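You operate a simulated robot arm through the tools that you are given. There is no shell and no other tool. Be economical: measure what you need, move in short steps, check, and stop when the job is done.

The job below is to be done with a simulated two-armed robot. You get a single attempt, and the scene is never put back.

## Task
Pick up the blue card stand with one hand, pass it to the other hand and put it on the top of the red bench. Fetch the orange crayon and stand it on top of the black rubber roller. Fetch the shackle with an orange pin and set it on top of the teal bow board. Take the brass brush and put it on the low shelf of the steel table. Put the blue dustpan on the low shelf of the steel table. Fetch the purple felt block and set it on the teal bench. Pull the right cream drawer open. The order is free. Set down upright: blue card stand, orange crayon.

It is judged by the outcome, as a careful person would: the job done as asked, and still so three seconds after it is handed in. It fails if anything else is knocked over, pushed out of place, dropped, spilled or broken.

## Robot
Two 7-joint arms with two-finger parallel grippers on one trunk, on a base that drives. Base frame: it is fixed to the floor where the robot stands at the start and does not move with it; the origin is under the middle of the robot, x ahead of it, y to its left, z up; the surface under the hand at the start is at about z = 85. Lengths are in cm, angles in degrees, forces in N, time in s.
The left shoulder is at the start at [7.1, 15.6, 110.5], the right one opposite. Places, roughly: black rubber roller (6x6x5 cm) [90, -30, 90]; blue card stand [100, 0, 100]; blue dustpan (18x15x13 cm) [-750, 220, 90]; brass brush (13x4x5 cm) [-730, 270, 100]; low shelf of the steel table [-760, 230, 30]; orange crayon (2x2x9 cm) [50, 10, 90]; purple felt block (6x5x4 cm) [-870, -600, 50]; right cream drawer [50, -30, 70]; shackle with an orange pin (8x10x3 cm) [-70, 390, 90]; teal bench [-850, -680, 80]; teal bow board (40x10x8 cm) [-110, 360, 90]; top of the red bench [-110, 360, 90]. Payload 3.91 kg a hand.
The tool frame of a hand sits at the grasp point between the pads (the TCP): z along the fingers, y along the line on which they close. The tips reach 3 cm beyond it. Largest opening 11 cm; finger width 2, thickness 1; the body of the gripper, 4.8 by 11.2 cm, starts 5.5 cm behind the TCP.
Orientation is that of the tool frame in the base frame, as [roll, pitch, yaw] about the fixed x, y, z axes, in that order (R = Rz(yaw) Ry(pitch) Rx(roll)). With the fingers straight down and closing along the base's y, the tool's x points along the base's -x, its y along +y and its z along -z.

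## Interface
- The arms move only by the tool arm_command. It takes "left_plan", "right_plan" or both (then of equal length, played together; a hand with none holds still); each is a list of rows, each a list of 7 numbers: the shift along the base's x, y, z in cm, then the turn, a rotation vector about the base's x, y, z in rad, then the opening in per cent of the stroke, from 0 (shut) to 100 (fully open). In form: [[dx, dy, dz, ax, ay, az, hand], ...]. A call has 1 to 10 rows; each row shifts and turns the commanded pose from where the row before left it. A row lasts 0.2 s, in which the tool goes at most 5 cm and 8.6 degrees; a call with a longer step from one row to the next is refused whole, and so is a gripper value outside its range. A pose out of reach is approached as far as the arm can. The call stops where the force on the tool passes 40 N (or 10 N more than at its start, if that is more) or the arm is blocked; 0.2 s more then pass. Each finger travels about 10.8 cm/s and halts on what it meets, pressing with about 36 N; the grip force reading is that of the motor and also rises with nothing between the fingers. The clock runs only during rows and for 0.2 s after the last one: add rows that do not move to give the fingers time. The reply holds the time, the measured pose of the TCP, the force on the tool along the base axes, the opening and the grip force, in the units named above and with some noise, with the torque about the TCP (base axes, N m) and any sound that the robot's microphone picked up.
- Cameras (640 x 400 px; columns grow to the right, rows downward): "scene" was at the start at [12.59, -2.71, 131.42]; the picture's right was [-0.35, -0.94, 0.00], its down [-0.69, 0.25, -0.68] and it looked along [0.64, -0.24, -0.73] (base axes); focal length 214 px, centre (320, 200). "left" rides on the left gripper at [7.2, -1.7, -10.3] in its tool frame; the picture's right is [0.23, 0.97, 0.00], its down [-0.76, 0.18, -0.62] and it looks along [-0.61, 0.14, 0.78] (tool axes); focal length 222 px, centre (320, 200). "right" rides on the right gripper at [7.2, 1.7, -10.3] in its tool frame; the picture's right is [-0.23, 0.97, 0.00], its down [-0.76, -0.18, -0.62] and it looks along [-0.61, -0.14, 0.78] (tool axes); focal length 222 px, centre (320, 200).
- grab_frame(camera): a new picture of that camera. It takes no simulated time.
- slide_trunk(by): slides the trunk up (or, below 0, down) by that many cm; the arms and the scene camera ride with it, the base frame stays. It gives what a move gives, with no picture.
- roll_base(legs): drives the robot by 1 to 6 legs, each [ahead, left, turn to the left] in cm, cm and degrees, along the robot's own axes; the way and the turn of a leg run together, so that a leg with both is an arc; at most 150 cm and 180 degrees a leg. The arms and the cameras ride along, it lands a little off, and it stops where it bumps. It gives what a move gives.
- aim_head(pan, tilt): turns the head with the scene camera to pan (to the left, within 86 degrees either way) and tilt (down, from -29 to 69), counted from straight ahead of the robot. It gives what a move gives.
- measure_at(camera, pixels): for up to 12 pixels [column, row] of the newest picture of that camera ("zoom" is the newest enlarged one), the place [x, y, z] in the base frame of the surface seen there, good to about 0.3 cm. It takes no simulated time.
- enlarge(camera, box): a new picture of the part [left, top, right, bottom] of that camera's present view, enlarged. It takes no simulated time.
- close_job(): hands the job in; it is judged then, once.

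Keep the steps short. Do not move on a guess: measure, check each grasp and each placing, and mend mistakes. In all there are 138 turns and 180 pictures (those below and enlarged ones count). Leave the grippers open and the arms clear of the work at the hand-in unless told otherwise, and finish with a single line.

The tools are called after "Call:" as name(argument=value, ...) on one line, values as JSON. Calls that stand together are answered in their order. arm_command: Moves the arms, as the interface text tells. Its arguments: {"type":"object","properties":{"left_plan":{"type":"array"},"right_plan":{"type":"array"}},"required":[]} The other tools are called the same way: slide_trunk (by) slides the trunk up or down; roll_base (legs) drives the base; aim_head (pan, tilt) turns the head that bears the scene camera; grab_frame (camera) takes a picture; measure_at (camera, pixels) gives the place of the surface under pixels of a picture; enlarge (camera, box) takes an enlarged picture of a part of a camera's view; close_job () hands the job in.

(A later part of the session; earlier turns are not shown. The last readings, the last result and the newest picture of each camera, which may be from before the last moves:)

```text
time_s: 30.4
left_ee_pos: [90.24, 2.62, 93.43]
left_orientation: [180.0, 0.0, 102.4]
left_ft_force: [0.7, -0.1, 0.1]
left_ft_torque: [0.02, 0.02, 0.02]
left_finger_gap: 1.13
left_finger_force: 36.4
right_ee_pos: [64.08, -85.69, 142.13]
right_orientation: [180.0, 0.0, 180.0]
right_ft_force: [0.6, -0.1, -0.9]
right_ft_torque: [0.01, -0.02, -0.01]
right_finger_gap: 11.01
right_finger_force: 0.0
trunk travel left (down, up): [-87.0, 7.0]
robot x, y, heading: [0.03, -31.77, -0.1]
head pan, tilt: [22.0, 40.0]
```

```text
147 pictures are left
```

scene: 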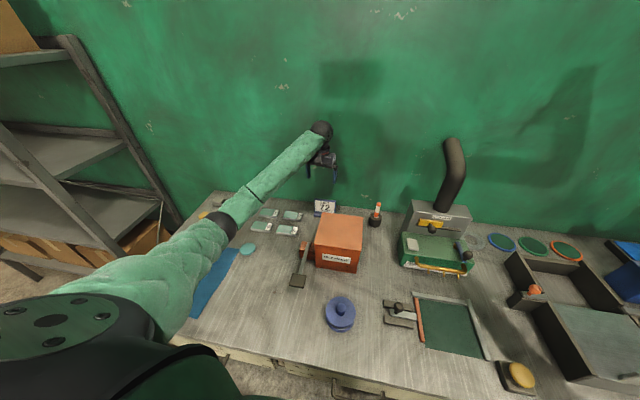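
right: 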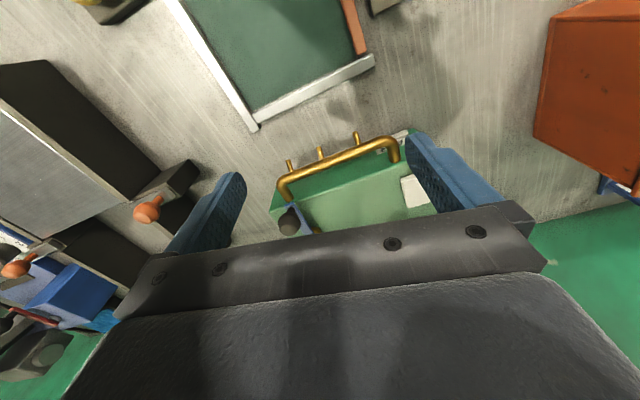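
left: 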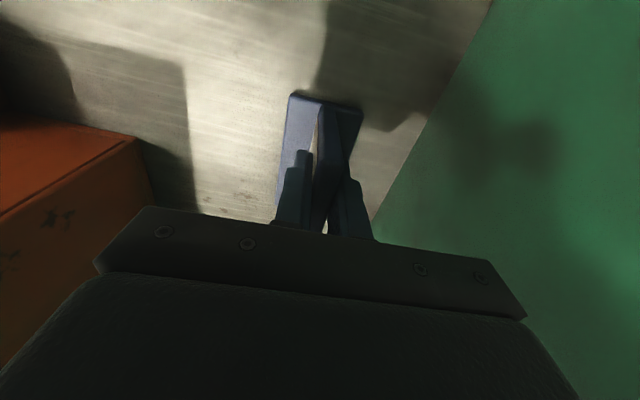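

Gripped (gap 1.13). I'll lift straight up, then bring the stand to the front of the robot, turning it 12.4° so its normal lies along x.

Call:
arm_command(left_plan=[[0, 0, 2, 0, 0, 0, 0], [0, 0, 4.8, 0, 0, 0, 0], [0, 0, 4.8, 0, 0, 0, 0], [0, 0, 4.8, 0, 0, 0, 0], [0, 0, 4.8, 0, 0, 0, 0], [0, 0, 4.8, 0, 0, 0, 0], [-3.5, -3, 1, 0, 0, 0, 0], [-3.5, -3, 0, 0, 0, 0, 0], [-3.5, -3, 0, 0, 0, 0, 0], [-3, -3, 0, 0, 0, 0, 0]], right_plan=[[0, 0, 0, 0, 0, 0.14, 100], [0, 0, 0, 0, 0, 0.14, 100], [0, 0, 0, 0, 0, 0.14, 100], [0, 0, 0, 0, 0, 0.14, 100], [0, 0, 0, 0, 0, 0.14, 100], [0, 0, 0, 0, 0, 0.14, 60], [0, 0, 0, 0, 0, 0.14, 60], [0, 0, 0, 0, 0, 0.14, 60], [0, 0, 0, 0, 0, 0.14, 60], [0, 0, 0, 0, 0, 0.14, 60]])

Call:
arm_command(left_plan=[[-2, -4.3, 0, 0, 0, -0.036, 0], [-2, -4.3, 0, 0, 0, -0.036, 0], [-2, -4.3, 0, 0, 0, -0.036, 0], [-2, -4.3, 0, 0, 0, -0.036, 0], [-0.7, -0.4, 0, 0, 0, -0.036, 0], [0, 0, 0, 0, 0, -0.036, 0], [0, 0, 0, 0, 0, 0, 0]], right_plan=[[0, 0, 0, 0, 0, 0.14, 60], [0, 0, 0, 0, 0, 0.03, 60], [0, 0, 0, 0.14, 0, 0, 60], [0, 0, 0, 0.14, 0, 0, 60], [0, 0, 0, 0.14, 0, 0, 60], [0, 0, 0, 0.14, 0, 0, 60], [0, 0, 0, 0.14, 0, 0, 60]])

Call:
aim_head(pan=0, tilt=30)

Call:
grab_frame(camera="scene")

```text
time_s: 32.6
left_ee_pos: [76.55, -9.28, 120.59]
left_orientation: [-179.9, -0.1, 102.4]
left_ft_force: [-0.1, -0.5, -0.5]
left_ft_torque: [0.01, 0.04, -0.01]
left_finger_gap: 1.13
left_finger_force: 36.2
right_ee_pos: [63.86, -85.8, 142.16]
right_orientation: [180.0, 0.0, -155.9]
right_ft_force: [-0.7, -0.7, -0.2]
right_ft_torque: [-0.02, -0.01, -0.02]
right_finger_gap: 6.59
right_finger_force: 0.0
right hand out of reach, approached as far as the arm can: row 4, 5, 6, 7, 8, 9, 10
trunk travel left (down, up): [-87.0, 7.0]
robot x, y, heading: [0.23, -31.7, 0.2]
head pan, tilt: [22.0, 40.0]
```

```text
time_s: 34.2
left_ee_pos: [68.12, -27.06, 120.54]
left_orientation: [-180.0, -0.1, 90.0]
left_ft_force: [0.5, 0.1, -1.2]
left_ft_torque: [0.05, 0.01, -0.01]
left_finger_gap: 1.12
left_finger_force: 36.0
right_ee_pos: [64.01, -86.05, 142.06]
right_orientation: [142.6, 16.3, -159.7]
right_ft_force: [-0.4, -0.4, -0.3]
right_ft_torque: [0.0, 0.02, 0.02]
right_finger_gap: 6.58
right_finger_force: 0.1
right hand out of reach, approached as far as the arm can: row 1
trunk travel left (down, up): [-87.0, 7.0]
robot x, y, heading: [0.52, -32.14, -0.2]
head pan, tilt: [22.0, 40.0]
```

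```text
time_s: 35.0
left_ee_pos: [68.02, -26.96, 120.53]
left_orientation: [179.9, 0.0, 90.1]
left_ft_force: [-0.3, 0.1, -1.3]
left_ft_torque: [-0.03, -0.01, -0.02]
left_finger_gap: 1.18
left_finger_force: 35.7
right_ee_pos: [64.12, -85.74, 142.16]
right_orientation: [143.0, 16.2, -159.7]
right_ft_force: [0.0, 0.0, 0.1]
right_ft_torque: [0.0, 0.02, 0.0]
right_finger_gap: 6.6
right_finger_force: 0.1
trunk travel left (down, up): [-87.0, 7.0]
robot x, y, heading: [0.02, -31.66, 0.0]
head pan, tilt: [0.0, 30.0]
```

```text
146 pictures are left
```

scene: 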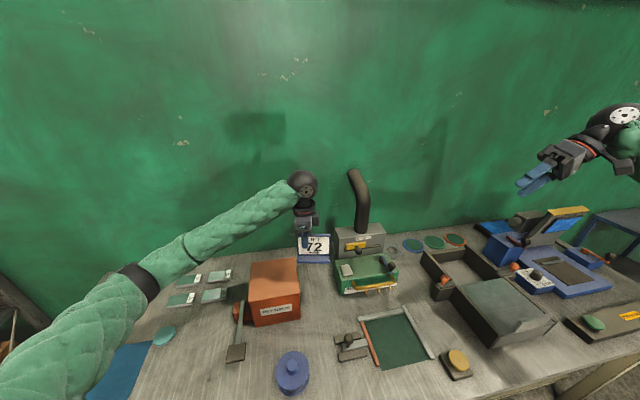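

The right hand could not yaw enough out there, but its pointing direction is already right. I'll bring it in front (still 15 cm clear of the stand) while rolling it about its own axis.

Call:
arm_command(right_plan=[[0.2, 4.4, -2, 0, 0, 0, 60], [0.2, 4.4, -2, 0, 0, 0, 60], [0.2, 4.4, -2, 0, -0.0903, 0.107, 60], [0.2, 4.4, -2, 0, -0.0903, 0.107, 60], [0.2, 4.4, -2, 0, -0.0903, 0.107, 60], [0.2, 4.4, -2, 0, -0.0903, 0.107, 60], [0.2, 4.4, -2, 0, -0.0903, 0.107, 60], [0.2, 4.4, -2, 0, -0.0903, 0.107, 60], [0, 0, -1, 0, -0.0903, 0.107, 60], [0, 0, 0, 0, -0.0903, 0.107, 60]])

Call:
grab_frame(camera="scene")

```text
time_s: 37.2
left_ee_pos: [67.95, -26.81, 120.52]
left_orientation: [180.0, 0.2, 90.0]
left_ft_force: [-0.3, 0.6, -0.9]
left_ft_torque: [-0.03, -0.01, 0.01]
left_finger_gap: 1.15
left_finger_force: 36.0
right_ee_pos: [62.32, -63.68, 136.59]
right_orientation: [152.0, 29.9, -136.8]
right_ft_force: [0.4, 0.4, 0.3]
right_ft_torque: [-0.06, -0.04, 0.02]
right_finger_gap: 6.58
right_finger_force: 0.1
right hand out of reach, approached as far as the arm can: row 5, 6, 7, 8, 9, 10
trunk travel left (down, up): [-87.0, 7.0]
robot x, y, heading: [-0.18, -31.69, -0.2]
head pan, tilt: [0.0, 30.0]
```

```text
145 pictures are left
```

scene: 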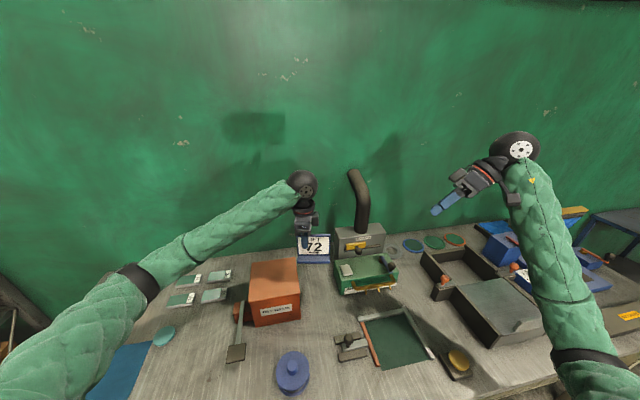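

The right arm got 51° of the 90° yaw. I'll stand it straight down further forward and try to complete the yaw there.

Call:
arm_command(right_plan=[[1.5, 0, -1, -0.14, 0, 0, 60], [1.5, 0, -1, -0.14, 0, 0, 60], [1.5, 0, -1, -0.14, 0, 0, 60], [1.5, 0, -1, -0.14, 0, 0, 60], [1.5, 0, -1, -0.14, 0, 0, 60], [1, 0, 0, 0, 0, 0.14, 60], [1, 0, 0, 0, 0, 0.14, 60], [1, 0, 0, 0, 0, 0.14, 60], [0, 0, 0, 0, 0, 0.14, 60], [0, 0, 0, 0, 0, 0.12, 60]])

```text
time_s: 39.5
left_ee_pos: [68.09, -26.96, 120.59]
left_orientation: [179.9, 0.0, 89.9]
left_ft_force: [0.3, -0.1, -1.1]
left_ft_torque: [0.04, 0.01, 0.02]
left_finger_gap: 1.13
left_finger_force: 36.1
right_ee_pos: [66.5, -57.64, 134.87]
right_orientation: [168.4, 16.0, -129.1]
right_ft_force: [0.4, -0.2, 0.5]
right_ft_torque: [-0.02, -0.01, 0.01]
right_finger_gap: 6.57
right_finger_force: 0.0
right hand out of reach, approached as far as the arm can: row 1, 2, 3, 4, 6, 7, 8, 9, 10
trunk travel left (down, up): [-87.0, 7.0]
robot x, y, heading: [0.0, -32.28, -0.1]
head pan, tilt: [0.0, 30.0]
```

Call:
arm_command(right_plan=[[0, 0, 0, 0, 0, -0.14, 60], [0, 0, 0, 0, 0, -0.14, 60], [0, 0, 0, 0, 0, -0.14, 60], [0, 0, 0, 0, 0, -0.14, 60], [0, 0, 0, 0, 0, -0.14, 60], [0, 0, 0, 0, 0, -0.14, 60], [0, 0, 0, 0, 0, 0, 60], [0, 0, 0, 0, 0, 0, 60]])

Call:
grab_frame(camera="scene")

```text
time_s: 41.2
left_ee_pos: [68.07, -27.06, 120.53]
left_orientation: [-180.0, -0.1, 90.0]
left_ft_force: [-0.5, 0.1, -0.8]
left_ft_torque: [0.05, 0.02, 0.0]
left_finger_gap: 1.15
left_finger_force: 35.1
right_ee_pos: [66.43, -57.61, 134.85]
right_orientation: [168.5, 16.0, -177.2]
right_ft_force: [-0.9, -0.7, 0.7]
right_ft_torque: [-0.01, 0.0, -0.04]
right_finger_gap: 6.59
right_finger_force: 0.1
trunk travel left (down, up): [-87.0, 7.0]
robot x, y, heading: [-0.03, -31.97, 0.0]
head pan, tilt: [0.0, 30.0]
```

```text
144 pictures are left
```

scene: 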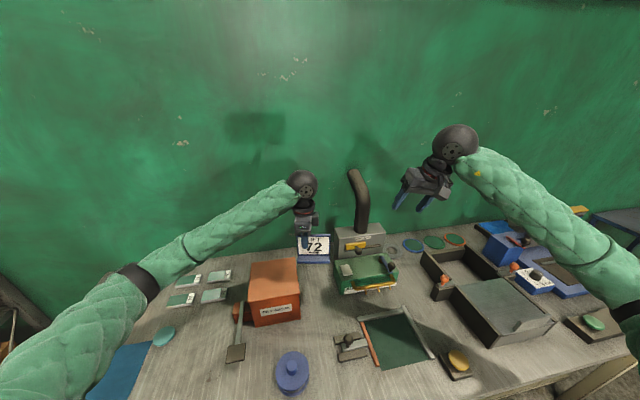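

Commands restart from the reached pose. I'll level the right hand and lower it to z about 117, where the left hand could yaw freely, then try the yaw.

Call:
arm_command(right_plan=[[0, 0, -4, -0.067, 0.093, -0.016, 60], [0, 0, -4, -0.067, 0.093, -0.016, 60], [0, 0, -4, -0.067, 0.093, -0.016, 60], [0, 0, -4, 0, 0, 0, 60], [0, 0, -1, 0, 0, 0.14, 60], [0, 0, 0, 0, 0, 0.14, 60], [0, 0, 0, 0, 0, 0.14, 60], [0, 0, 0, 0, 0, 0.14, 60], [0, 0, 0, 0, 0, 0.14, 60], [0, 0, 0, 0, 0, 0.14, 60]])

Call:
arm_command(right_plan=[[0, 0, 0, 0, 0, 0.14, 60], [0, 0, 0, 0, 0, 0.14, 60], [0, 0, 0, 0, 0, 0.14, 60], [0, 0, 0, 0, 0, 0.14, 60], [0, 0, 0, 0, 0, 0.14, 60], [0, 0, 0, 0, 0, 0.03, 60]])

```text
time_s: 43.5
left_ee_pos: [68.12, -27.08, 120.5]
left_orientation: [-180.0, -0.1, 90.0]
left_ft_force: [1.0, 0.5, -1.2]
left_ft_torque: [0.01, -0.03, -0.02]
left_finger_gap: 1.16
left_finger_force: 36.0
right_ee_pos: [66.41, -57.68, 117.84]
right_orientation: [179.4, -0.4, -130.3]
right_ft_force: [0.2, 0.7, 0.4]
right_ft_torque: [0.02, -0.03, 0.01]
right_finger_gap: 6.62
right_finger_force: 0.1
trunk travel left (down, up): [-87.0, 7.0]
robot x, y, heading: [0.04, -32.07, 0.2]
head pan, tilt: [0.0, 30.0]
```

```text
time_s: 44.9
left_ee_pos: [67.92, -26.72, 120.41]
left_orientation: [-180.0, 0.0, 90.1]
left_ft_force: [-0.2, 0.2, -0.4]
left_ft_torque: [-0.02, -0.04, 0.03]
left_finger_gap: 1.16
left_finger_force: 36.2
right_ee_pos: [66.45, -56.55, 118.06]
right_orientation: [179.6, -0.5, -125.5]
right_ft_force: [0.1, -0.6, -0.5]
right_ft_torque: [-0.04, -0.02, -0.03]
right_finger_gap: 6.58
right_finger_force: 0.1
right hand out of reach, approached as far as the arm can: row 1, 2, 3, 4, 5
trunk travel left (down, up): [-87.0, 7.0]
robot x, y, heading: [0.31, -31.55, 0.1]
head pan, tilt: [0.0, 30.0]
```

The right hand yaws to +54° there. I'll turn the left hand (with the stand) further so the two meet.

Call:
arm_command(left_plan=[[0, 0, 0, 0, 0, -0.13, 0], [0, 0, 0, 0, 0, -0.13, 0], [0, 0, 0, 0, 0, -0.13, 0], [0, 0, 0, 0, 0, -0.13, 0], [0, 0, 0, 0, 0, -0.13, 0], [0, 0, 0, 0, 0, 0, 0]])

Call:
grab_frame(camera="scene")

```text
time_s: 46.2
left_ee_pos: [68.09, -26.93, 120.49]
left_orientation: [-179.9, -0.1, 52.8]
left_ft_force: [0.7, 0.5, -0.8]
left_ft_torque: [0.01, -0.02, 0.01]
left_finger_gap: 1.14
left_finger_force: 35.7
right_ee_pos: [66.54, -56.64, 117.89]
right_orientation: [179.7, -0.5, -125.5]
right_ft_force: [0.1, -0.3, -0.3]
right_ft_torque: [-0.01, -0.01, -0.01]
right_finger_gap: 6.6
right_finger_force: 0.1
trunk travel left (down, up): [-87.0, 7.0]
robot x, y, heading: [-0.06, -31.82, 0.1]
head pan, tilt: [0.0, 30.0]
```

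```text
143 pictures are left
```

scene: 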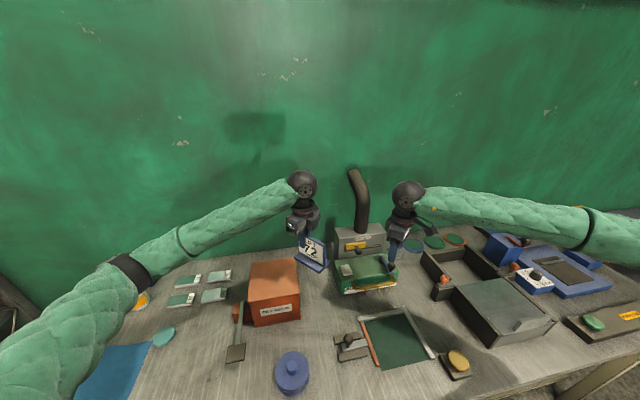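

The closing axes now match. I'll tilt the right hand 40° toward the stand while moving to a standoff 15 cm back along its approach line.

Call:
arm_command(right_plan=[[-1.28, 2.9, 2.38, 0.0927, -0.0703, -0.005, 50], [-1.28, 2.9, 2.38, 0.0927, -0.0703, -0.005, 50], [-1.28, 2.9, 2.38, 0.0927, -0.0703, -0.005, 50], [-1.28, 2.9, 2.38, 0.0927, -0.0703, -0.005, 50], [-1.28, 2.9, 2.38, 0.0927, -0.0703, -0.005, 50], [-1.28, 2.9, 2.38, 0.0927, -0.0703, -0.005, 50], [0, 0, 0, 0, 0, 0, 50]])

Call:
grab_frame(camera="scene")

Call:
grab_frame(camera="right")

```text
time_s: 47.9
left_ee_pos: [68.01, -26.94, 120.51]
left_orientation: [180.0, 0.0, 52.8]
left_ft_force: [0.4, 0.5, -0.9]
left_ft_torque: [0.03, 0.0, -0.02]
left_finger_gap: 1.14
left_finger_force: 35.6
right_ee_pos: [58.91, -39.28, 132.28]
right_orientation: [-179.7, 39.7, -127.2]
right_ft_force: [0.2, -0.8, 0.2]
right_ft_torque: [-0.02, 0.0, -0.01]
right_finger_gap: 5.5
right_finger_force: 0.0
trunk travel left (down, up): [-87.0, 7.0]
robot x, y, heading: [-0.27, -31.81, 0.1]
head pan, tilt: [0.0, 30.0]
```

```text
142 pictures are left
```

scene: 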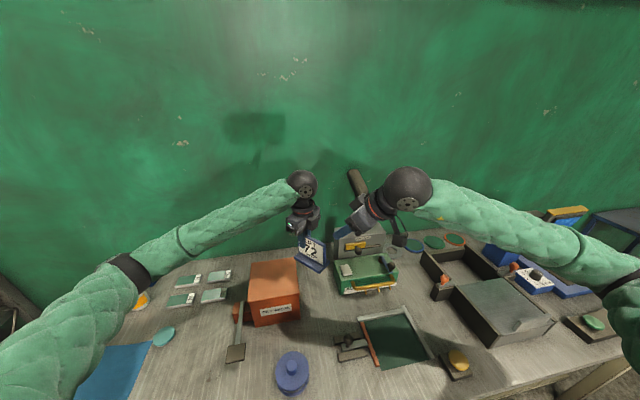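

```text
141 pictures are left
```

right: 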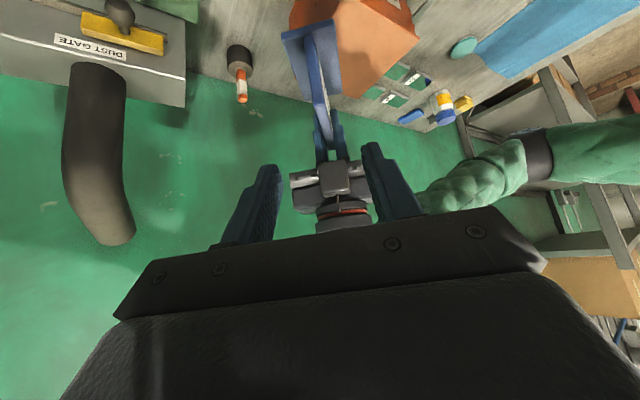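

The pose worked. In the right view the stand's plate edge is at about (315,80); I'll measure it to refine the target.

Call:
enlarge(camera="right", box=[256, 10, 384, 170])

Call:
measure_at(camera="right", pixels=[[308, 36], [314, 60], [318, 90], [322, 115], [322, 128], [330, 70]])

```text
2.50 times, centred on (320, 90) of right
```

zoom: 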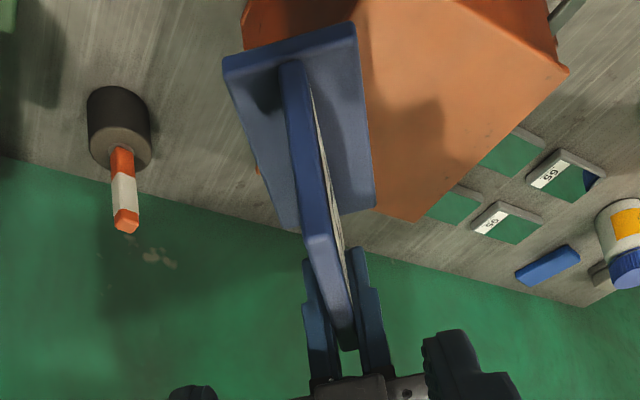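

```text
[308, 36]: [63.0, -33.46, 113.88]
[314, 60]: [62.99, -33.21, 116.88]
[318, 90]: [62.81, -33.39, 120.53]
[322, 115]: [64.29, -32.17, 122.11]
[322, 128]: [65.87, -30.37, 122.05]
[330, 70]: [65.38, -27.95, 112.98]
```

The plate's right end is at (62.9,-33.4), top 122.1. I'll advance to grasp at (64.5,-31.6,120.6), stopping 2 cm short to check.

Call:
arm_command(right_plan=[[1.12, 1.54, -2.34, 0, 0, 0, 50], [1.12, 1.54, -2.34, 0, 0, 0, 50], [1.12, 1.54, -2.34, 0, 0, 0, 50], [1.12, 1.54, -2.34, 0, 0, 0, 50], [0.4, 0.5, -0.8, 0, 0, 0, 50]])

Call:
grab_frame(camera="right")

Call:
enlarge(camera="scene", box=[260, 150, 460, 275])

```text
time_s: 49.0
left_ee_pos: [68.01, -26.95, 120.59]
left_orientation: [180.0, 0.0, 52.8]
left_ft_force: [0.1, 1.2, -0.6]
left_ft_torque: [0.05, 0.02, 0.05]
left_finger_gap: 1.14
left_finger_force: 36.0
right_ee_pos: [63.73, -32.68, 122.05]
right_orientation: [-179.7, 39.6, -127.1]
right_ft_force: [0.6, 0.2, 0.0]
right_ft_torque: [0.0, 0.02, -0.02]
right_finger_gap: 5.51
right_finger_force: 0.1
trunk travel left (down, up): [-87.0, 7.0]
robot x, y, heading: [-0.2, -31.94, 0.1]
head pan, tilt: [0.0, 30.0]
```

```text
139 pictures are left
```

right: 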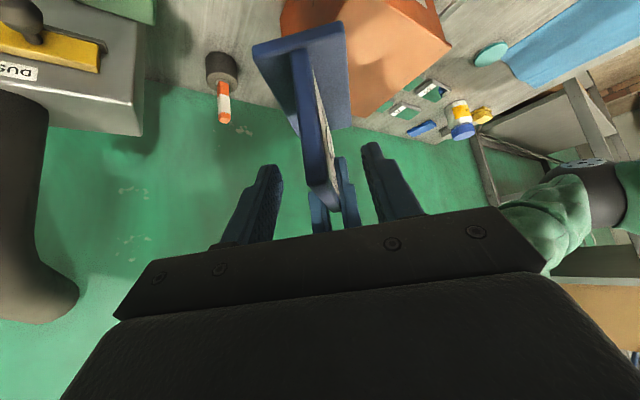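

```text
3.20 times, centred on (360, 212) of scene
```

zoom: 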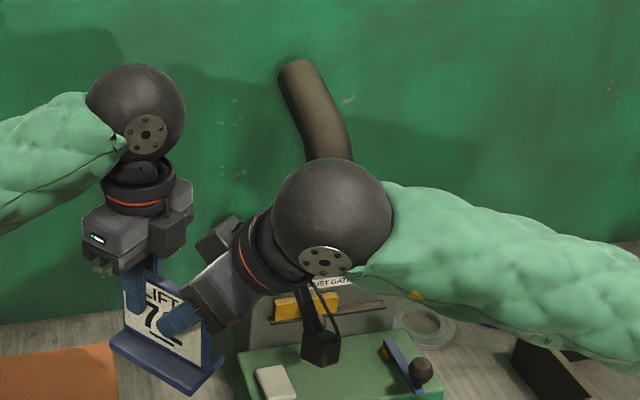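

There is clearance between the hands. I'll advance the remaining 1.7 cm and close the right fingers.

Call:
arm_command(right_plan=[[0.65, 0.9, -1.35, 0, 0, 0, 50], [0, 0, 0, 0, 0, 0, 50], [0, 0, 0, 0, 0, 0, 0], [0, 0, 0, 0, 0, 0, 0], [0, 0, 0, 0, 0, 0, 0]])

Call:
enlarge(camera="scene", box=[260, 150, 460, 275])

```text
time_s: 50.2
left_ee_pos: [68.01, -26.92, 120.47]
left_orientation: [180.0, -0.1, 52.8]
left_ft_force: [-2.4, -0.5, 0.6]
left_ft_torque: [-0.12, -0.1, -0.09]
left_finger_gap: 1.17
left_finger_force: 36.0
right_ee_pos: [64.34, -31.68, 120.79]
right_orientation: [-179.8, 39.6, -127.1]
right_ft_force: [3.3, 0.6, -1.0]
right_ft_torque: [0.07, 0.08, -0.02]
right_finger_gap: 1.14
right_finger_force: 36.4
trunk travel left (down, up): [-87.0, 7.0]
robot x, y, heading: [-0.09, -31.82, 0.0]
head pan, tilt: [0.0, 30.0]
```

```text
3.20 times, centred on (360, 212) of scene
```

zoom: 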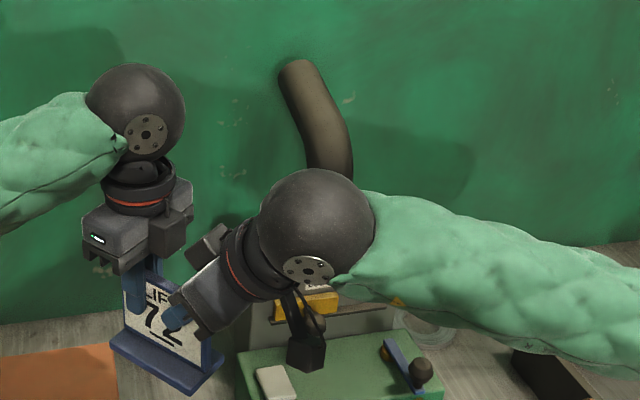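

Both hands hold the plate. Now I'll open the left fingers a little and lift the left hand straight up and away.

Call:
arm_command(left_plan=[[0, 0, 0, 0, 0, 0, 20], [0, 0, 0, 0, 0, 0, 40], [0, 0, 2, 0, 0, 0, 40], [0, 0, 3, 0, 0, 0, 40], [0.5, 2, 3, 0, 0, 0, 40], [0, 4, 2, 0, 0, 0, 40], [0, 4.5, 0, 0, 0, 0, 40], [0, 4.5, 0, 0, 0, 0, 40]])

Call:
enlarge(camera="scene", box=[220, 130, 460, 280])

Call:
grab_frame(camera="right")

```text
time_s: 52.0
left_ee_pos: [68.43, -11.72, 130.59]
left_orientation: [-180.0, 0.2, 52.8]
left_ft_force: [0.6, 0.8, 0.7]
left_ft_torque: [-0.04, 0.0, -0.02]
left_finger_gap: 4.39
left_finger_force: 0.1
right_ee_pos: [64.43, -31.56, 120.71]
right_orientation: [-179.6, 39.6, -127.1]
right_ft_force: [0.7, -0.5, 0.1]
right_ft_torque: [-0.04, 0.06, -0.02]
right_finger_gap: 1.14
right_finger_force: 35.9
trunk travel left (down, up): [-87.0, 7.0]
robot x, y, heading: [0.36, -31.67, -0.2]
head pan, tilt: [0.0, 30.0]
```

```text
2.67 times, centred on (340, 205) of scene
```

zoom: 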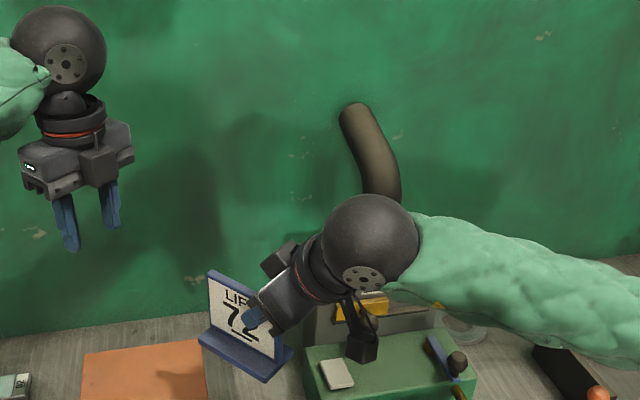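

```text
135 pictures are left
```

right: 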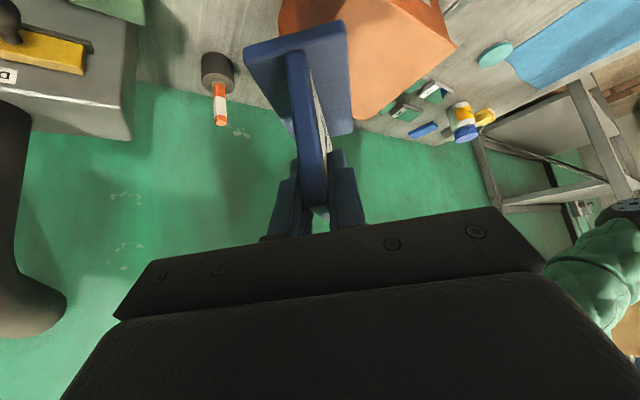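

The right hand alone holds the stand. I'll back the base off 45 cm to see the drawer handles.

Call:
roll_base(legs=[[-45, 0, 0]])

Call:
aim_head(pan=0, tilt=50)

Call:
grab_frame(camera="scene")

```text
time_s: 54.8
left_ee_pos: [23.24, -11.68, 130.72]
left_orientation: [-180.0, 0.0, 53.0]
left_ft_force: [-0.6, 0.3, -0.9]
left_ft_torque: [0.01, -0.02, 0.03]
left_finger_gap: 4.41
left_finger_force: 0.0
right_ee_pos: [19.14, -31.43, 120.75]
right_orientation: [-179.7, 39.6, -126.8]
right_ft_force: [0.4, -0.3, 0.4]
right_ft_torque: [-0.04, 0.02, 0.01]
right_finger_gap: 1.11
right_finger_force: 36.1
trunk travel left (down, up): [-87.0, 7.0]
robot x, y, heading: [-45.22, -31.76, 0.4]
head pan, tilt: [0.0, 30.0]
```

```text
time_s: 55.6
left_ee_pos: [23.11, -11.64, 130.68]
left_orientation: [179.9, 0.0, 53.0]
left_ft_force: [-0.2, -0.2, 0.5]
left_ft_torque: [-0.02, -0.01, 0.01]
left_finger_gap: 4.39
left_finger_force: 0.0
right_ee_pos: [19.08, -31.47, 120.74]
right_orientation: [-179.8, 39.6, -126.9]
right_ft_force: [1.1, 0.4, -0.4]
right_ft_torque: [-0.03, 0.02, 0.02]
right_finger_gap: 1.15
right_finger_force: 35.4
trunk travel left (down, up): [-87.0, 7.0]
robot x, y, heading: [-44.9, -32.09, 0.1]
head pan, tilt: [0.0, 50.0]
```

```text
134 pictures are left
```

scene: 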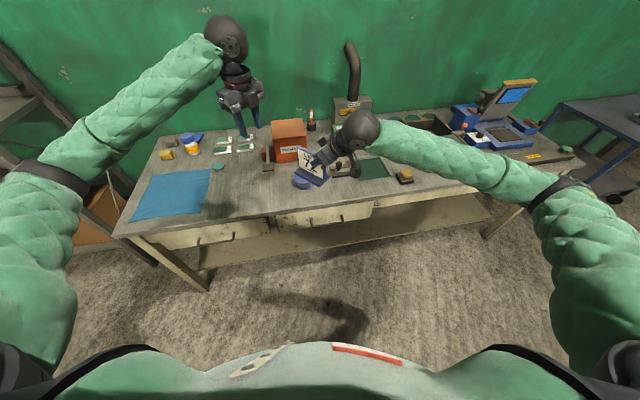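

Call:
enlarge(camera="scene", box=[140, 170, 400, 300])

Call:
measure_at(camera="zoom", pixels=[[380, 122], [410, 130], [440, 124], [470, 120], [360, 125], [350, 110], [560, 95], [220, 150]])

```text
2.46 times, centred on (270, 235) of scene
```

zoom: 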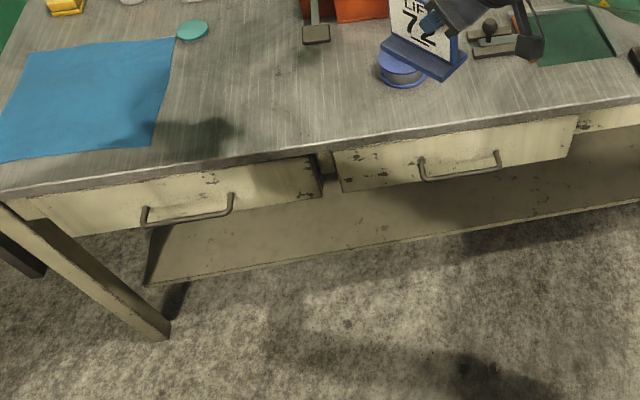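

```text
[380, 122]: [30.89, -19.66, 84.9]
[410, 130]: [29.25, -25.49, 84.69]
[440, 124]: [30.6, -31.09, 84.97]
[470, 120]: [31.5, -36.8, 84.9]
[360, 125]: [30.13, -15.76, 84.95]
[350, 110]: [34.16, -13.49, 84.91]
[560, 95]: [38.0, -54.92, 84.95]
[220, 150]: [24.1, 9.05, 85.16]
```

Call:
measure_at(camera="zoom", pixels=[[428, 180], [445, 178], [460, 175], [480, 172], [497, 167], [421, 165], [498, 156], [460, 160], [380, 170], [340, 180], [560, 145], [460, 138]])

Call:
enlarge(camera="scene", box=[290, 200, 370, 250])

```text
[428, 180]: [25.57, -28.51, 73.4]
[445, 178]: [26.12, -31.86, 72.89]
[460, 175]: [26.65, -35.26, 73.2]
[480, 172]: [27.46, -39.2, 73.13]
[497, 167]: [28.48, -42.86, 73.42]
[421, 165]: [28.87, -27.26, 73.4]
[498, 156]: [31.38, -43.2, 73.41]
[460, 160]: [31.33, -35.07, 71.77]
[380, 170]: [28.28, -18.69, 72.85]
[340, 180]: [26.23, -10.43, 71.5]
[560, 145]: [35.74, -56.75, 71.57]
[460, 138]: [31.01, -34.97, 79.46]
```

```text
8.00 times, centred on (330, 225) of scene
```

zoom: 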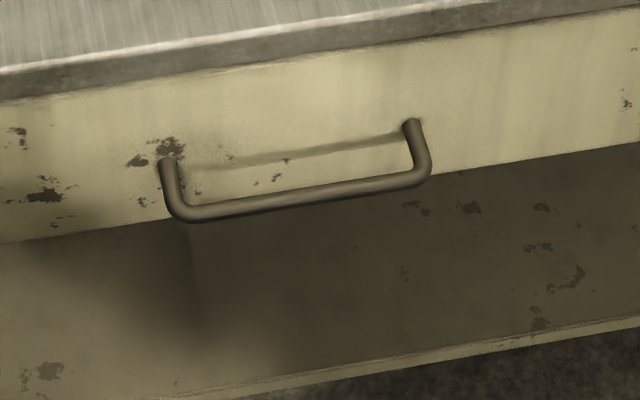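

The right drawer's handle is a horizontal bar from (25.6,-28.5) to (28.5,-42.9) at z 73.2, about 4 cm proud of the face; the bench front faces 11.4° off. I'll move the stand aside to the right, turn the left hand's yaw back, then reposition the base and lower the trunk.

Call:
arm_command(left_plan=[[0, 1, 0, 0, 0, 0.12, 40], [0, 1, 0, 0, 0, 0.12, 40], [0, 1, 0, 0, 0, 0.12, 40], [0, 1, 0, 0, 0, 0.12, 40], [0, 1, 0, 0, 0, 0.12, 40], [0, 1, 0, 0, 0, 0.12, 40], [0, 1, 0, 0, 0, 0.12, 40]], right_plan=[[0, -3.5, 0.5, 0, 0, 0, 0], [0, -3.5, 0.5, 0, 0, 0, 0], [0, -3.5, 0.5, 0, 0, 0, 0], [0, -3.5, 0.5, 0, 0, 0, 0], [0, -3.5, 0.5, 0, 0, 0, 0], [0, -3, 0.5, 0, 0, 0, 0], [0, 0, 0, 0, 0, 0, 0]])

Call:
roll_base(legs=[[-20, -18, 0], [0, 0, 11.4]])

Call:
slide_trunk(by=-42)

Call:
aim_head(pan=0, tilt=45)

Call:
grab_frame(camera="scene")

```text
time_s: 57.2
left_ee_pos: [23.35, -4.58, 130.47]
left_orientation: [-179.9, 0.0, 101.3]
left_ft_force: [-0.6, 0.3, -0.2]
left_ft_torque: [0.0, -0.02, -0.02]
left_finger_gap: 4.42
left_finger_force: 0.2
right_ee_pos: [18.99, -51.94, 123.77]
right_orientation: [-179.6, 39.6, -126.7]
right_ft_force: [0.1, 0.7, -0.3]
right_ft_torque: [-0.05, -0.01, -0.02]
right_finger_gap: 1.16
right_finger_force: 36.1
trunk travel left (down, up): [-87.0, 7.0]
robot x, y, heading: [-45.07, -32.29, 0.3]
head pan, tilt: [0.0, 50.0]
```

```text
time_s: 59.9
left_ee_pos: [-3.4, -9.68, 130.61]
left_orientation: [-179.9, 0.0, 112.7]
left_ft_force: [-0.1, 0.0, 1.0]
left_ft_torque: [0.02, 0.0, -0.01]
left_finger_gap: 4.38
left_finger_force: 0.0
right_ee_pos: [1.85, -56.64, 123.76]
right_orientation: [-179.5, 39.7, -115.3]
right_ft_force: [-0.7, -0.5, -0.9]
right_ft_torque: [-0.05, 0.01, 0.03]
right_finger_gap: 1.15
right_finger_force: 36.1
trunk travel left (down, up): [-87.0, 7.0]
robot x, y, heading: [-65.18, -49.76, 11.6]
head pan, tilt: [0.0, 50.0]
```

```text
refused: -42 is not a number from -40 to 40
```

```text
time_s: 60.5
left_ee_pos: [-3.52, -9.65, 130.59]
left_orientation: [179.9, 0.0, 112.6]
left_ft_force: [0.2, 1.1, 0.5]
left_ft_torque: [-0.01, -0.02, -0.01]
left_finger_gap: 4.41
left_finger_force: 0.0
right_ee_pos: [1.97, -56.78, 123.8]
right_orientation: [-179.6, 39.6, -115.3]
right_ft_force: [0.0, -0.3, -1.1]
right_ft_torque: [-0.04, 0.04, 0.01]
right_finger_gap: 1.16
right_finger_force: 35.9
trunk travel left (down, up): [-87.0, 7.0]
robot x, y, heading: [-65.21, -49.9, 11.8]
head pan, tilt: [0.0, 45.0]
```

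```text
131 pictures are left
```

scene: 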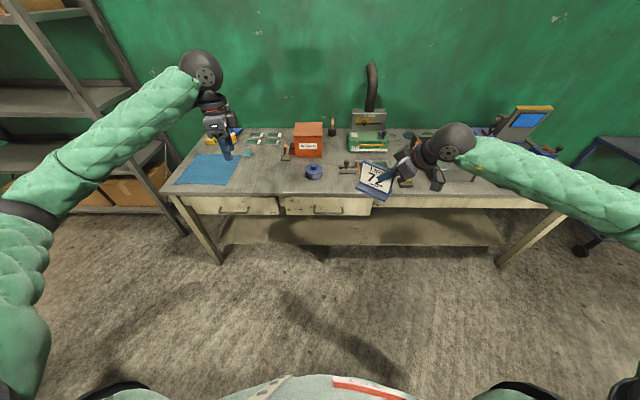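

Trunk steps are limited to 40. I'll move the stand 14 cm further right, adjust the left yaw, then lower the trunk 40.

Call:
arm_command(left_plan=[[0, 0, 0, 0, 0, -0.1, 60], [0, 0, 0, 0, 0, -0.096, 60], [0, 0, 0, 0, 0, 0, 60], [0, 0, 0, 0, 0, 0, 60]], right_plan=[[0.7, -3.5, 0, 0, 0, 0, 0], [0.7, -3.5, 0, 0, 0, 0, 0], [0.7, -3.5, 0, 0, 0, 0, 0], [0.7, -3.5, 0, 0, 0, 0, 0]])

Call:
slide_trunk(by=-40)

Call:
arm_command(left_plan=[[-1, 0.5, 0, 0.0286, -0.14, 0, 60], [-1, 0.5, 0, 0.0286, -0.14, 0, 60], [-1, 0, 0, 0.0286, -0.14, 0, 60], [0, 0, 0, 0.0286, -0.14, 0, 60], [0, 0, 0, 0.0286, -0.14, 0, 60], [0, 0, -1, 0.0286, -0.14, 0, 60], [0, 0, -1, 0.0286, -0.14, 0, 60], [0, 0, -1, 0.0286, -0.14, 0, 60], [0, 0, -1, 0.0286, -0.14, 0, 60], [0, 0, -1, 0.0286, -0.14, 0, 60]])

Call:
grab_frame(camera="scene")

```text
time_s: 61.5
left_ee_pos: [-3.35, -9.79, 130.61]
left_orientation: [-180.0, -0.2, 101.5]
left_ft_force: [-0.2, 0.1, -0.3]
left_ft_torque: [0.0, 0.0, 0.04]
left_finger_gap: 6.59
left_finger_force: 0.1
right_ee_pos: [2.68, -60.48, 123.67]
right_orientation: [-179.6, 39.8, -115.3]
right_ft_force: [-0.1, -0.7, -1.4]
right_ft_torque: [-0.04, 0.01, -0.03]
right_finger_gap: 1.15
right_finger_force: 35.8
right hand out of reach, approached as far as the arm can: row 2, 3, 4
trunk travel left (down, up): [-87.0, 7.0]
robot x, y, heading: [-65.13, -50.21, 11.6]
head pan, tilt: [0.0, 45.0]
```

```text
time_s: 65.3
left_ee_pos: [-3.54, -9.59, 90.56]
left_orientation: [-180.0, -0.1, 101.4]
left_ft_force: [-0.5, -0.8, 0.3]
left_ft_torque: [0.0, 0.01, 0.03]
left_finger_gap: 6.59
left_finger_force: 0.1
right_ee_pos: [2.66, -60.24, 83.64]
right_orientation: [-179.7, 39.7, -115.2]
right_ft_force: [0.5, 0.3, -1.1]
right_ft_torque: [-0.08, 0.01, 0.0]
right_finger_gap: 1.14
right_finger_force: 36.1
trunk travel left (down, up): [-47.0, 47.0]
robot x, y, heading: [-65.25, -50.07, 12.2]
head pan, tilt: [0.0, 45.0]
```

```text
time_s: 67.5
left_ee_pos: [-6.41, -8.59, 85.63]
left_orientation: [97.9, 0.0, 101.5]
left_ft_force: [-0.8, 0.3, 0.2]
left_ft_torque: [0.0, -0.03, -0.01]
left_finger_gap: 6.59
left_finger_force: 0.1
right_ee_pos: [2.66, -60.21, 83.89]
right_orientation: [-179.7, 39.5, -115.3]
right_ft_force: [0.2, -0.1, -0.9]
right_ft_torque: [-0.02, -0.03, -0.04]
right_finger_gap: 1.17
right_finger_force: 36.0
trunk travel left (down, up): [-47.0, 47.0]
robot x, y, heading: [-65.11, -50.02, 11.8]
head pan, tilt: [0.0, 45.0]
```

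```text
130 pictures are left
```

scene: 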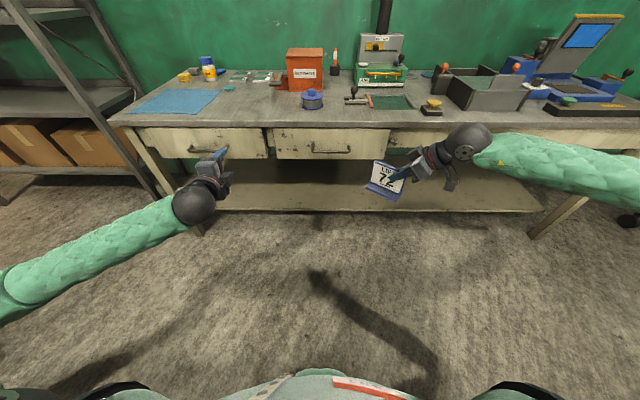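

The left hand is nearly level now. I'll re-measure the handle bar at about (330,150).

Call:
enlarge(camera="scene", box=[260, 120, 400, 207])

Call:
measure_at(camera="scene", pixels=[[315, 152], [322, 152], [330, 152], [340, 152], [347, 151], [330, 140], [330, 128], [330, 124]])

```text
4.57 times, centred on (330, 164) of scene
```

zoom: 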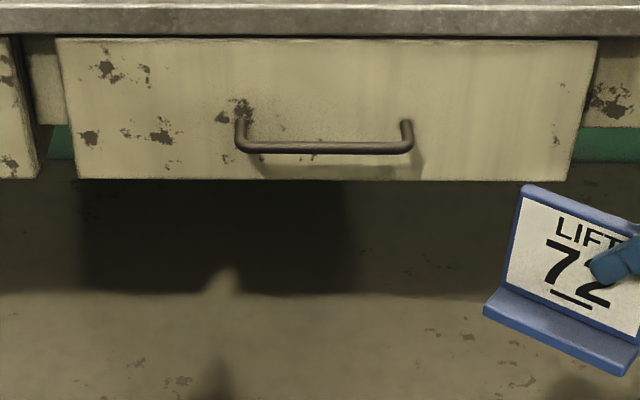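

```text
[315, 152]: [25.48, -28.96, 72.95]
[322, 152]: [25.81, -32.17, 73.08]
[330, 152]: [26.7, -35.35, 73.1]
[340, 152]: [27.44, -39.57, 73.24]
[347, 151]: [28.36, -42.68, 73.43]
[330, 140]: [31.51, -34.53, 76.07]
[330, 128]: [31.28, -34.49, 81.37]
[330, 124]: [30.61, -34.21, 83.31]
```

Bar at z 73.1, through (26.7,-33.7). I'll move the left hand to 12 cm in front of it.

Call:
arm_command(left_plan=[[2.56, -3.46, -1.56, 0.0138, -0.068, 0, 60], [2.56, -3.46, -1.56, 0.0138, -0.068, 0, 60], [2.56, -3.46, -1.56, 0, 0, 0, 60], [2.56, -3.46, -1.56, 0, 0, 0, 60], [2.56, -3.46, -1.56, 0, 0, 0, 60], [2.56, -3.46, -1.56, 0, 0, 0, 60], [2.56, -3.46, -1.56, 0, 0, 0, 60], [2.56, -3.46, -1.56, 0, 0, 0, 60], [0, 0, 0, 0, 0, 0, 50]])

Call:
grab_frame(camera="left")

Call:
grab_frame(camera="scene")

```text
time_s: 69.5
left_ee_pos: [14.1, -36.29, 73.11]
left_orientation: [90.2, 0.0, 101.5]
left_ft_force: [0.1, -0.8, 0.2]
left_ft_torque: [-0.01, -0.03, 0.03]
left_finger_gap: 5.51
left_finger_force: 0.0
right_ee_pos: [2.61, -60.28, 83.82]
right_orientation: [-179.7, 39.6, -115.4]
right_ft_force: [-1.0, 0.0, -0.9]
right_ft_torque: [-0.02, 0.02, -0.02]
right_finger_gap: 1.14
right_finger_force: 36.3
trunk travel left (down, up): [-47.0, 47.0]
robot x, y, heading: [-65.06, -49.61, 11.7]
head pan, tilt: [0.0, 45.0]
```

```text
128 pictures are left
```

left: 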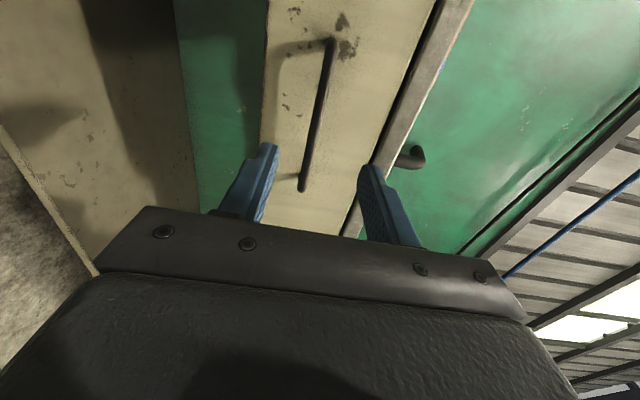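

```text
127 pictures are left
```

scene: 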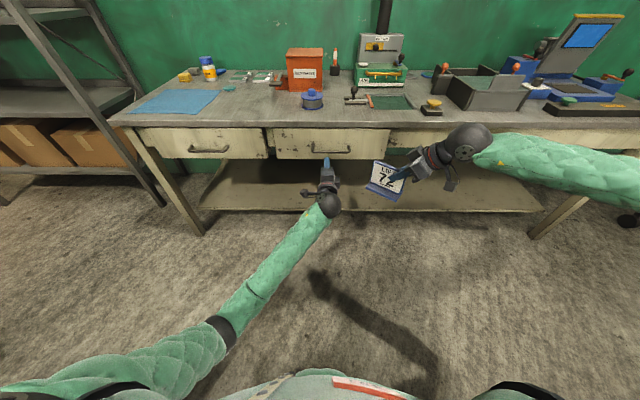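

The bar sits between the fingers' heights. I'll advance 12 cm and close.

Call:
arm_command(left_plan=[[3.92, 0.8, 0, 0, 0, 0, 50], [3.92, 0.8, 0, 0, 0, 0, 50], [2.94, 0.6, 0, 0, 0, 0, 50], [1, 0.2, 0, 0, 0, 0, 50], [0, 0, 0, 0, 0, 0, 0], [0, 0, 0, 0, 0, 0, 0], [0, 0, 0, 0, 0, 0, 0]])

Call:
grab_frame(camera="left")

```text
time_s: 71.2
left_ee_pos: [25.74, -33.72, 72.86]
left_orientation: [90.5, -0.1, 101.6]
left_ft_force: [-6.6, 1.7, -13.8]
left_ft_torque: [-0.1, 0.13, 0.15]
left_finger_gap: 1.16
left_finger_force: 45.0
right_ee_pos: [2.59, -60.38, 83.61]
right_orientation: [-179.7, 39.6, -115.3]
right_ft_force: [0.0, -0.6, -1.0]
right_ft_torque: [-0.04, 0.03, 0.01]
right_finger_gap: 1.17
right_finger_force: 35.8
trunk travel left (down, up): [-47.0, 47.0]
robot x, y, heading: [-65.42, -50.03, 11.9]
head pan, tilt: [0.0, 45.0]
```

```text
126 pictures are left
```

left: 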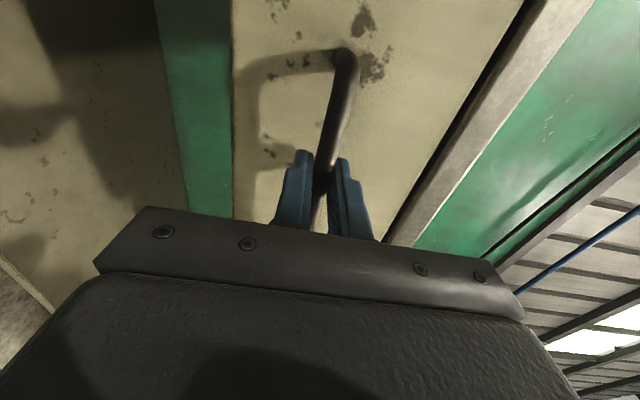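

The bar is gripped. I'll pull along the bench normal in 2.5 cm rows.

Call:
arm_command(left_plan=[[-1.5, -0.3, -0.2, 0, 0, 0, 0], [-2.45, -0.5, 0, 0, 0, 0, 0], [-2.45, -0.5, 0, 0, 0, 0, 0], [-2.45, -0.5, 0, 0, 0, 0, 0], [-2.45, -0.5, 0, 0, 0, 0, 0], [-2.45, -0.5, 0, 0, 0, 0, 0], [-2.45, -0.5, 0, 0, 0, 0, 0], [0, 0, 0, 0, 0, 0, 0]])

Call:
grab_frame(camera="scene")

```text
time_s: 73.0
left_ee_pos: [9.53, -36.96, 73.03]
left_orientation: [90.3, 0.0, 101.6]
left_ft_force: [-2.0, 11.2, -0.9]
left_ft_torque: [0.02, -0.01, 0.03]
left_finger_gap: 1.19
left_finger_force: 44.5
right_ee_pos: [2.55, -60.31, 83.82]
right_orientation: [-179.6, 39.6, -115.2]
right_ft_force: [0.0, 0.1, -1.2]
right_ft_torque: [-0.01, 0.01, 0.0]
right_finger_gap: 1.15
right_finger_force: 35.7
trunk travel left (down, up): [-47.0, 47.0]
robot x, y, heading: [-65.32, -49.91, 12.1]
head pan, tilt: [0.0, 45.0]
```

```text
125 pictures are left
```

scene: 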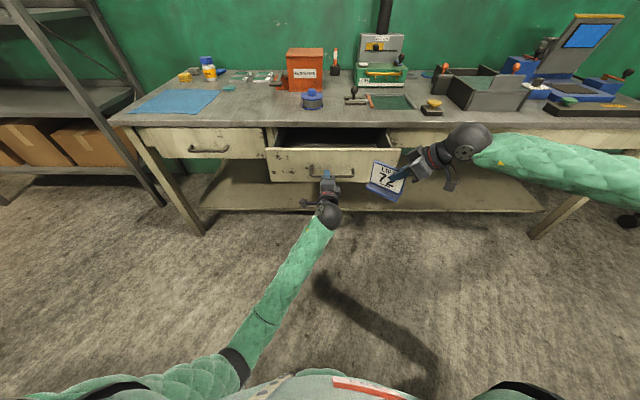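

The drawer is out about 16 cm. Its right corner nears the stand, so I'll move the stand up and back, then pull 8 cm more.

Call:
arm_command(right_plan=[[-1, -0.5, 4, 0, 0, 0, 0], [-3, -0.5, 3, 0, 0, 0, 0], [-3, -0.5, 3, 0, 0, 0, 0], [-2, -0.5, 2, 0, 0, 0, 0]])

Call:
arm_command(left_plan=[[-1.96, -0.45, 0, 0, 0, 0, 0], [-1.96, -0.45, 0, 0, 0, 0, 0], [-1.96, -0.45, 0, 0, 0, 0, 0], [-1.96, -0.45, 0, 0, 0, 0, 0], [0, 0, 0, 0, 0, 0, 0]])

Call:
grab_frame(camera="scene")

```text
time_s: 74.0
left_ee_pos: [9.48, -37.0, 72.91]
left_orientation: [90.2, 0.0, 101.7]
left_ft_force: [-4.8, 15.4, 2.4]
left_ft_torque: [0.02, 0.03, 0.66]
left_finger_gap: 1.15
left_finger_force: 45.0
right_ee_pos: [-6.4, -62.21, 95.68]
right_orientation: [-179.5, 39.6, -115.1]
right_ft_force: [0.0, -0.1, -0.4]
right_ft_torque: [-0.04, 0.04, -0.03]
right_finger_gap: 1.14
right_finger_force: 36.5
trunk travel left (down, up): [-47.0, 47.0]
robot x, y, heading: [-65.17, -50.02, 11.7]
head pan, tilt: [0.0, 45.0]
```

```text
time_s: 75.2
left_ee_pos: [1.62, -38.82, 72.92]
left_orientation: [90.2, 0.0, 101.6]
left_ft_force: [-5.9, 25.9, 1.5]
left_ft_torque: [0.07, -0.01, 0.47]
left_finger_gap: 1.19
left_finger_force: 44.9
right_ee_pos: [-6.35, -62.29, 95.62]
right_orientation: [-179.5, 39.6, -115.2]
right_ft_force: [-0.4, 0.8, -0.5]
right_ft_torque: [-0.04, -0.01, 0.01]
right_finger_gap: 1.14
right_finger_force: 36.3
trunk travel left (down, up): [-47.0, 47.0]
robot x, y, heading: [-65.05, -50.07, 11.4]
head pan, tilt: [0.0, 45.0]
```

```text
124 pictures are left
```

scene: 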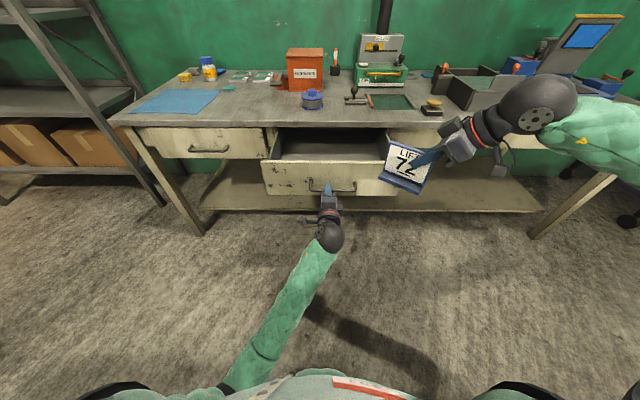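

The drawer is open about 24 cm. I'll release the handle and back straight out.

Call:
arm_command(left_plan=[[0, 0, 0, 0, 0, 0, 40], [0, 0, 0, 0, 0, 0, 60], [-3, -0.6, 0, 0, 0, 0, 60], [-4, -0.8, 0, 0, 0, 0, 60], [-4, -0.8, 0, 0, 0, 0, 60]])

Call:
roll_base(legs=[[-40, 0, 0]])

Call:
aim_head(pan=0, tilt=30)

Call:
grab_frame(camera="scene")

```text
time_s: 76.3
left_ee_pos: [-9.3, -41.13, 72.96]
left_orientation: [90.2, 0.0, 101.7]
left_ft_force: [-0.1, -0.9, 0.4]
left_ft_torque: [-0.01, -0.03, -0.01]
left_finger_gap: 6.61
left_finger_force: 0.0
right_ee_pos: [-6.35, -62.34, 95.73]
right_orientation: [-179.6, 39.6, -115.4]
right_ft_force: [0.4, 0.1, 0.2]
right_ft_torque: [-0.01, 0.02, -0.01]
right_finger_gap: 1.19
right_finger_force: 36.2
trunk travel left (down, up): [-47.0, 47.0]
robot x, y, heading: [-64.54, -50.01, 11.8]
head pan, tilt: [0.0, 45.0]
```

```text
time_s: 78.8
left_ee_pos: [-48.32, -49.25, 72.93]
left_orientation: [90.1, -0.1, 101.6]
left_ft_force: [-0.1, 0.1, 0.8]
left_ft_torque: [0.02, -0.03, 0.01]
left_finger_gap: 6.57
left_finger_force: 0.1
right_ee_pos: [-45.59, -70.65, 95.68]
right_orientation: [-179.6, 39.6, -115.4]
right_ft_force: [0.3, 0.4, 0.0]
right_ft_torque: [-0.01, 0.0, -0.04]
right_finger_gap: 1.15
right_finger_force: 36.2
trunk travel left (down, up): [-47.0, 47.0]
robot x, y, heading: [-103.97, -58.21, 11.6]
head pan, tilt: [0.0, 45.0]
```

```text
time_s: 79.6
left_ee_pos: [-48.37, -49.28, 72.9]
left_orientation: [90.2, 0.0, 101.5]
left_ft_force: [0.9, -0.1, 0.0]
left_ft_torque: [0.01, 0.01, -0.01]
left_finger_gap: 6.62
left_finger_force: 0.1
right_ee_pos: [-45.41, -70.5, 95.59]
right_orientation: [-179.6, 39.6, -115.4]
right_ft_force: [-0.4, -0.9, -1.0]
right_ft_torque: [-0.01, 0.02, 0.02]
right_finger_gap: 1.14
right_finger_force: 36.2
trunk travel left (down, up): [-47.0, 47.0]
robot x, y, heading: [-104.25, -58.2, 11.8]
head pan, tilt: [0.0, 30.0]
```

```text
123 pictures are left
```

scene: 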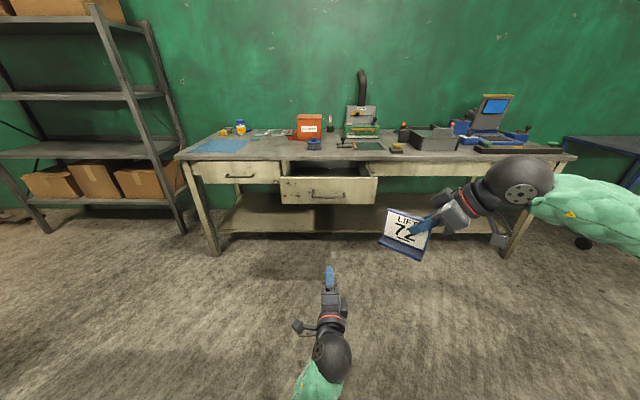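

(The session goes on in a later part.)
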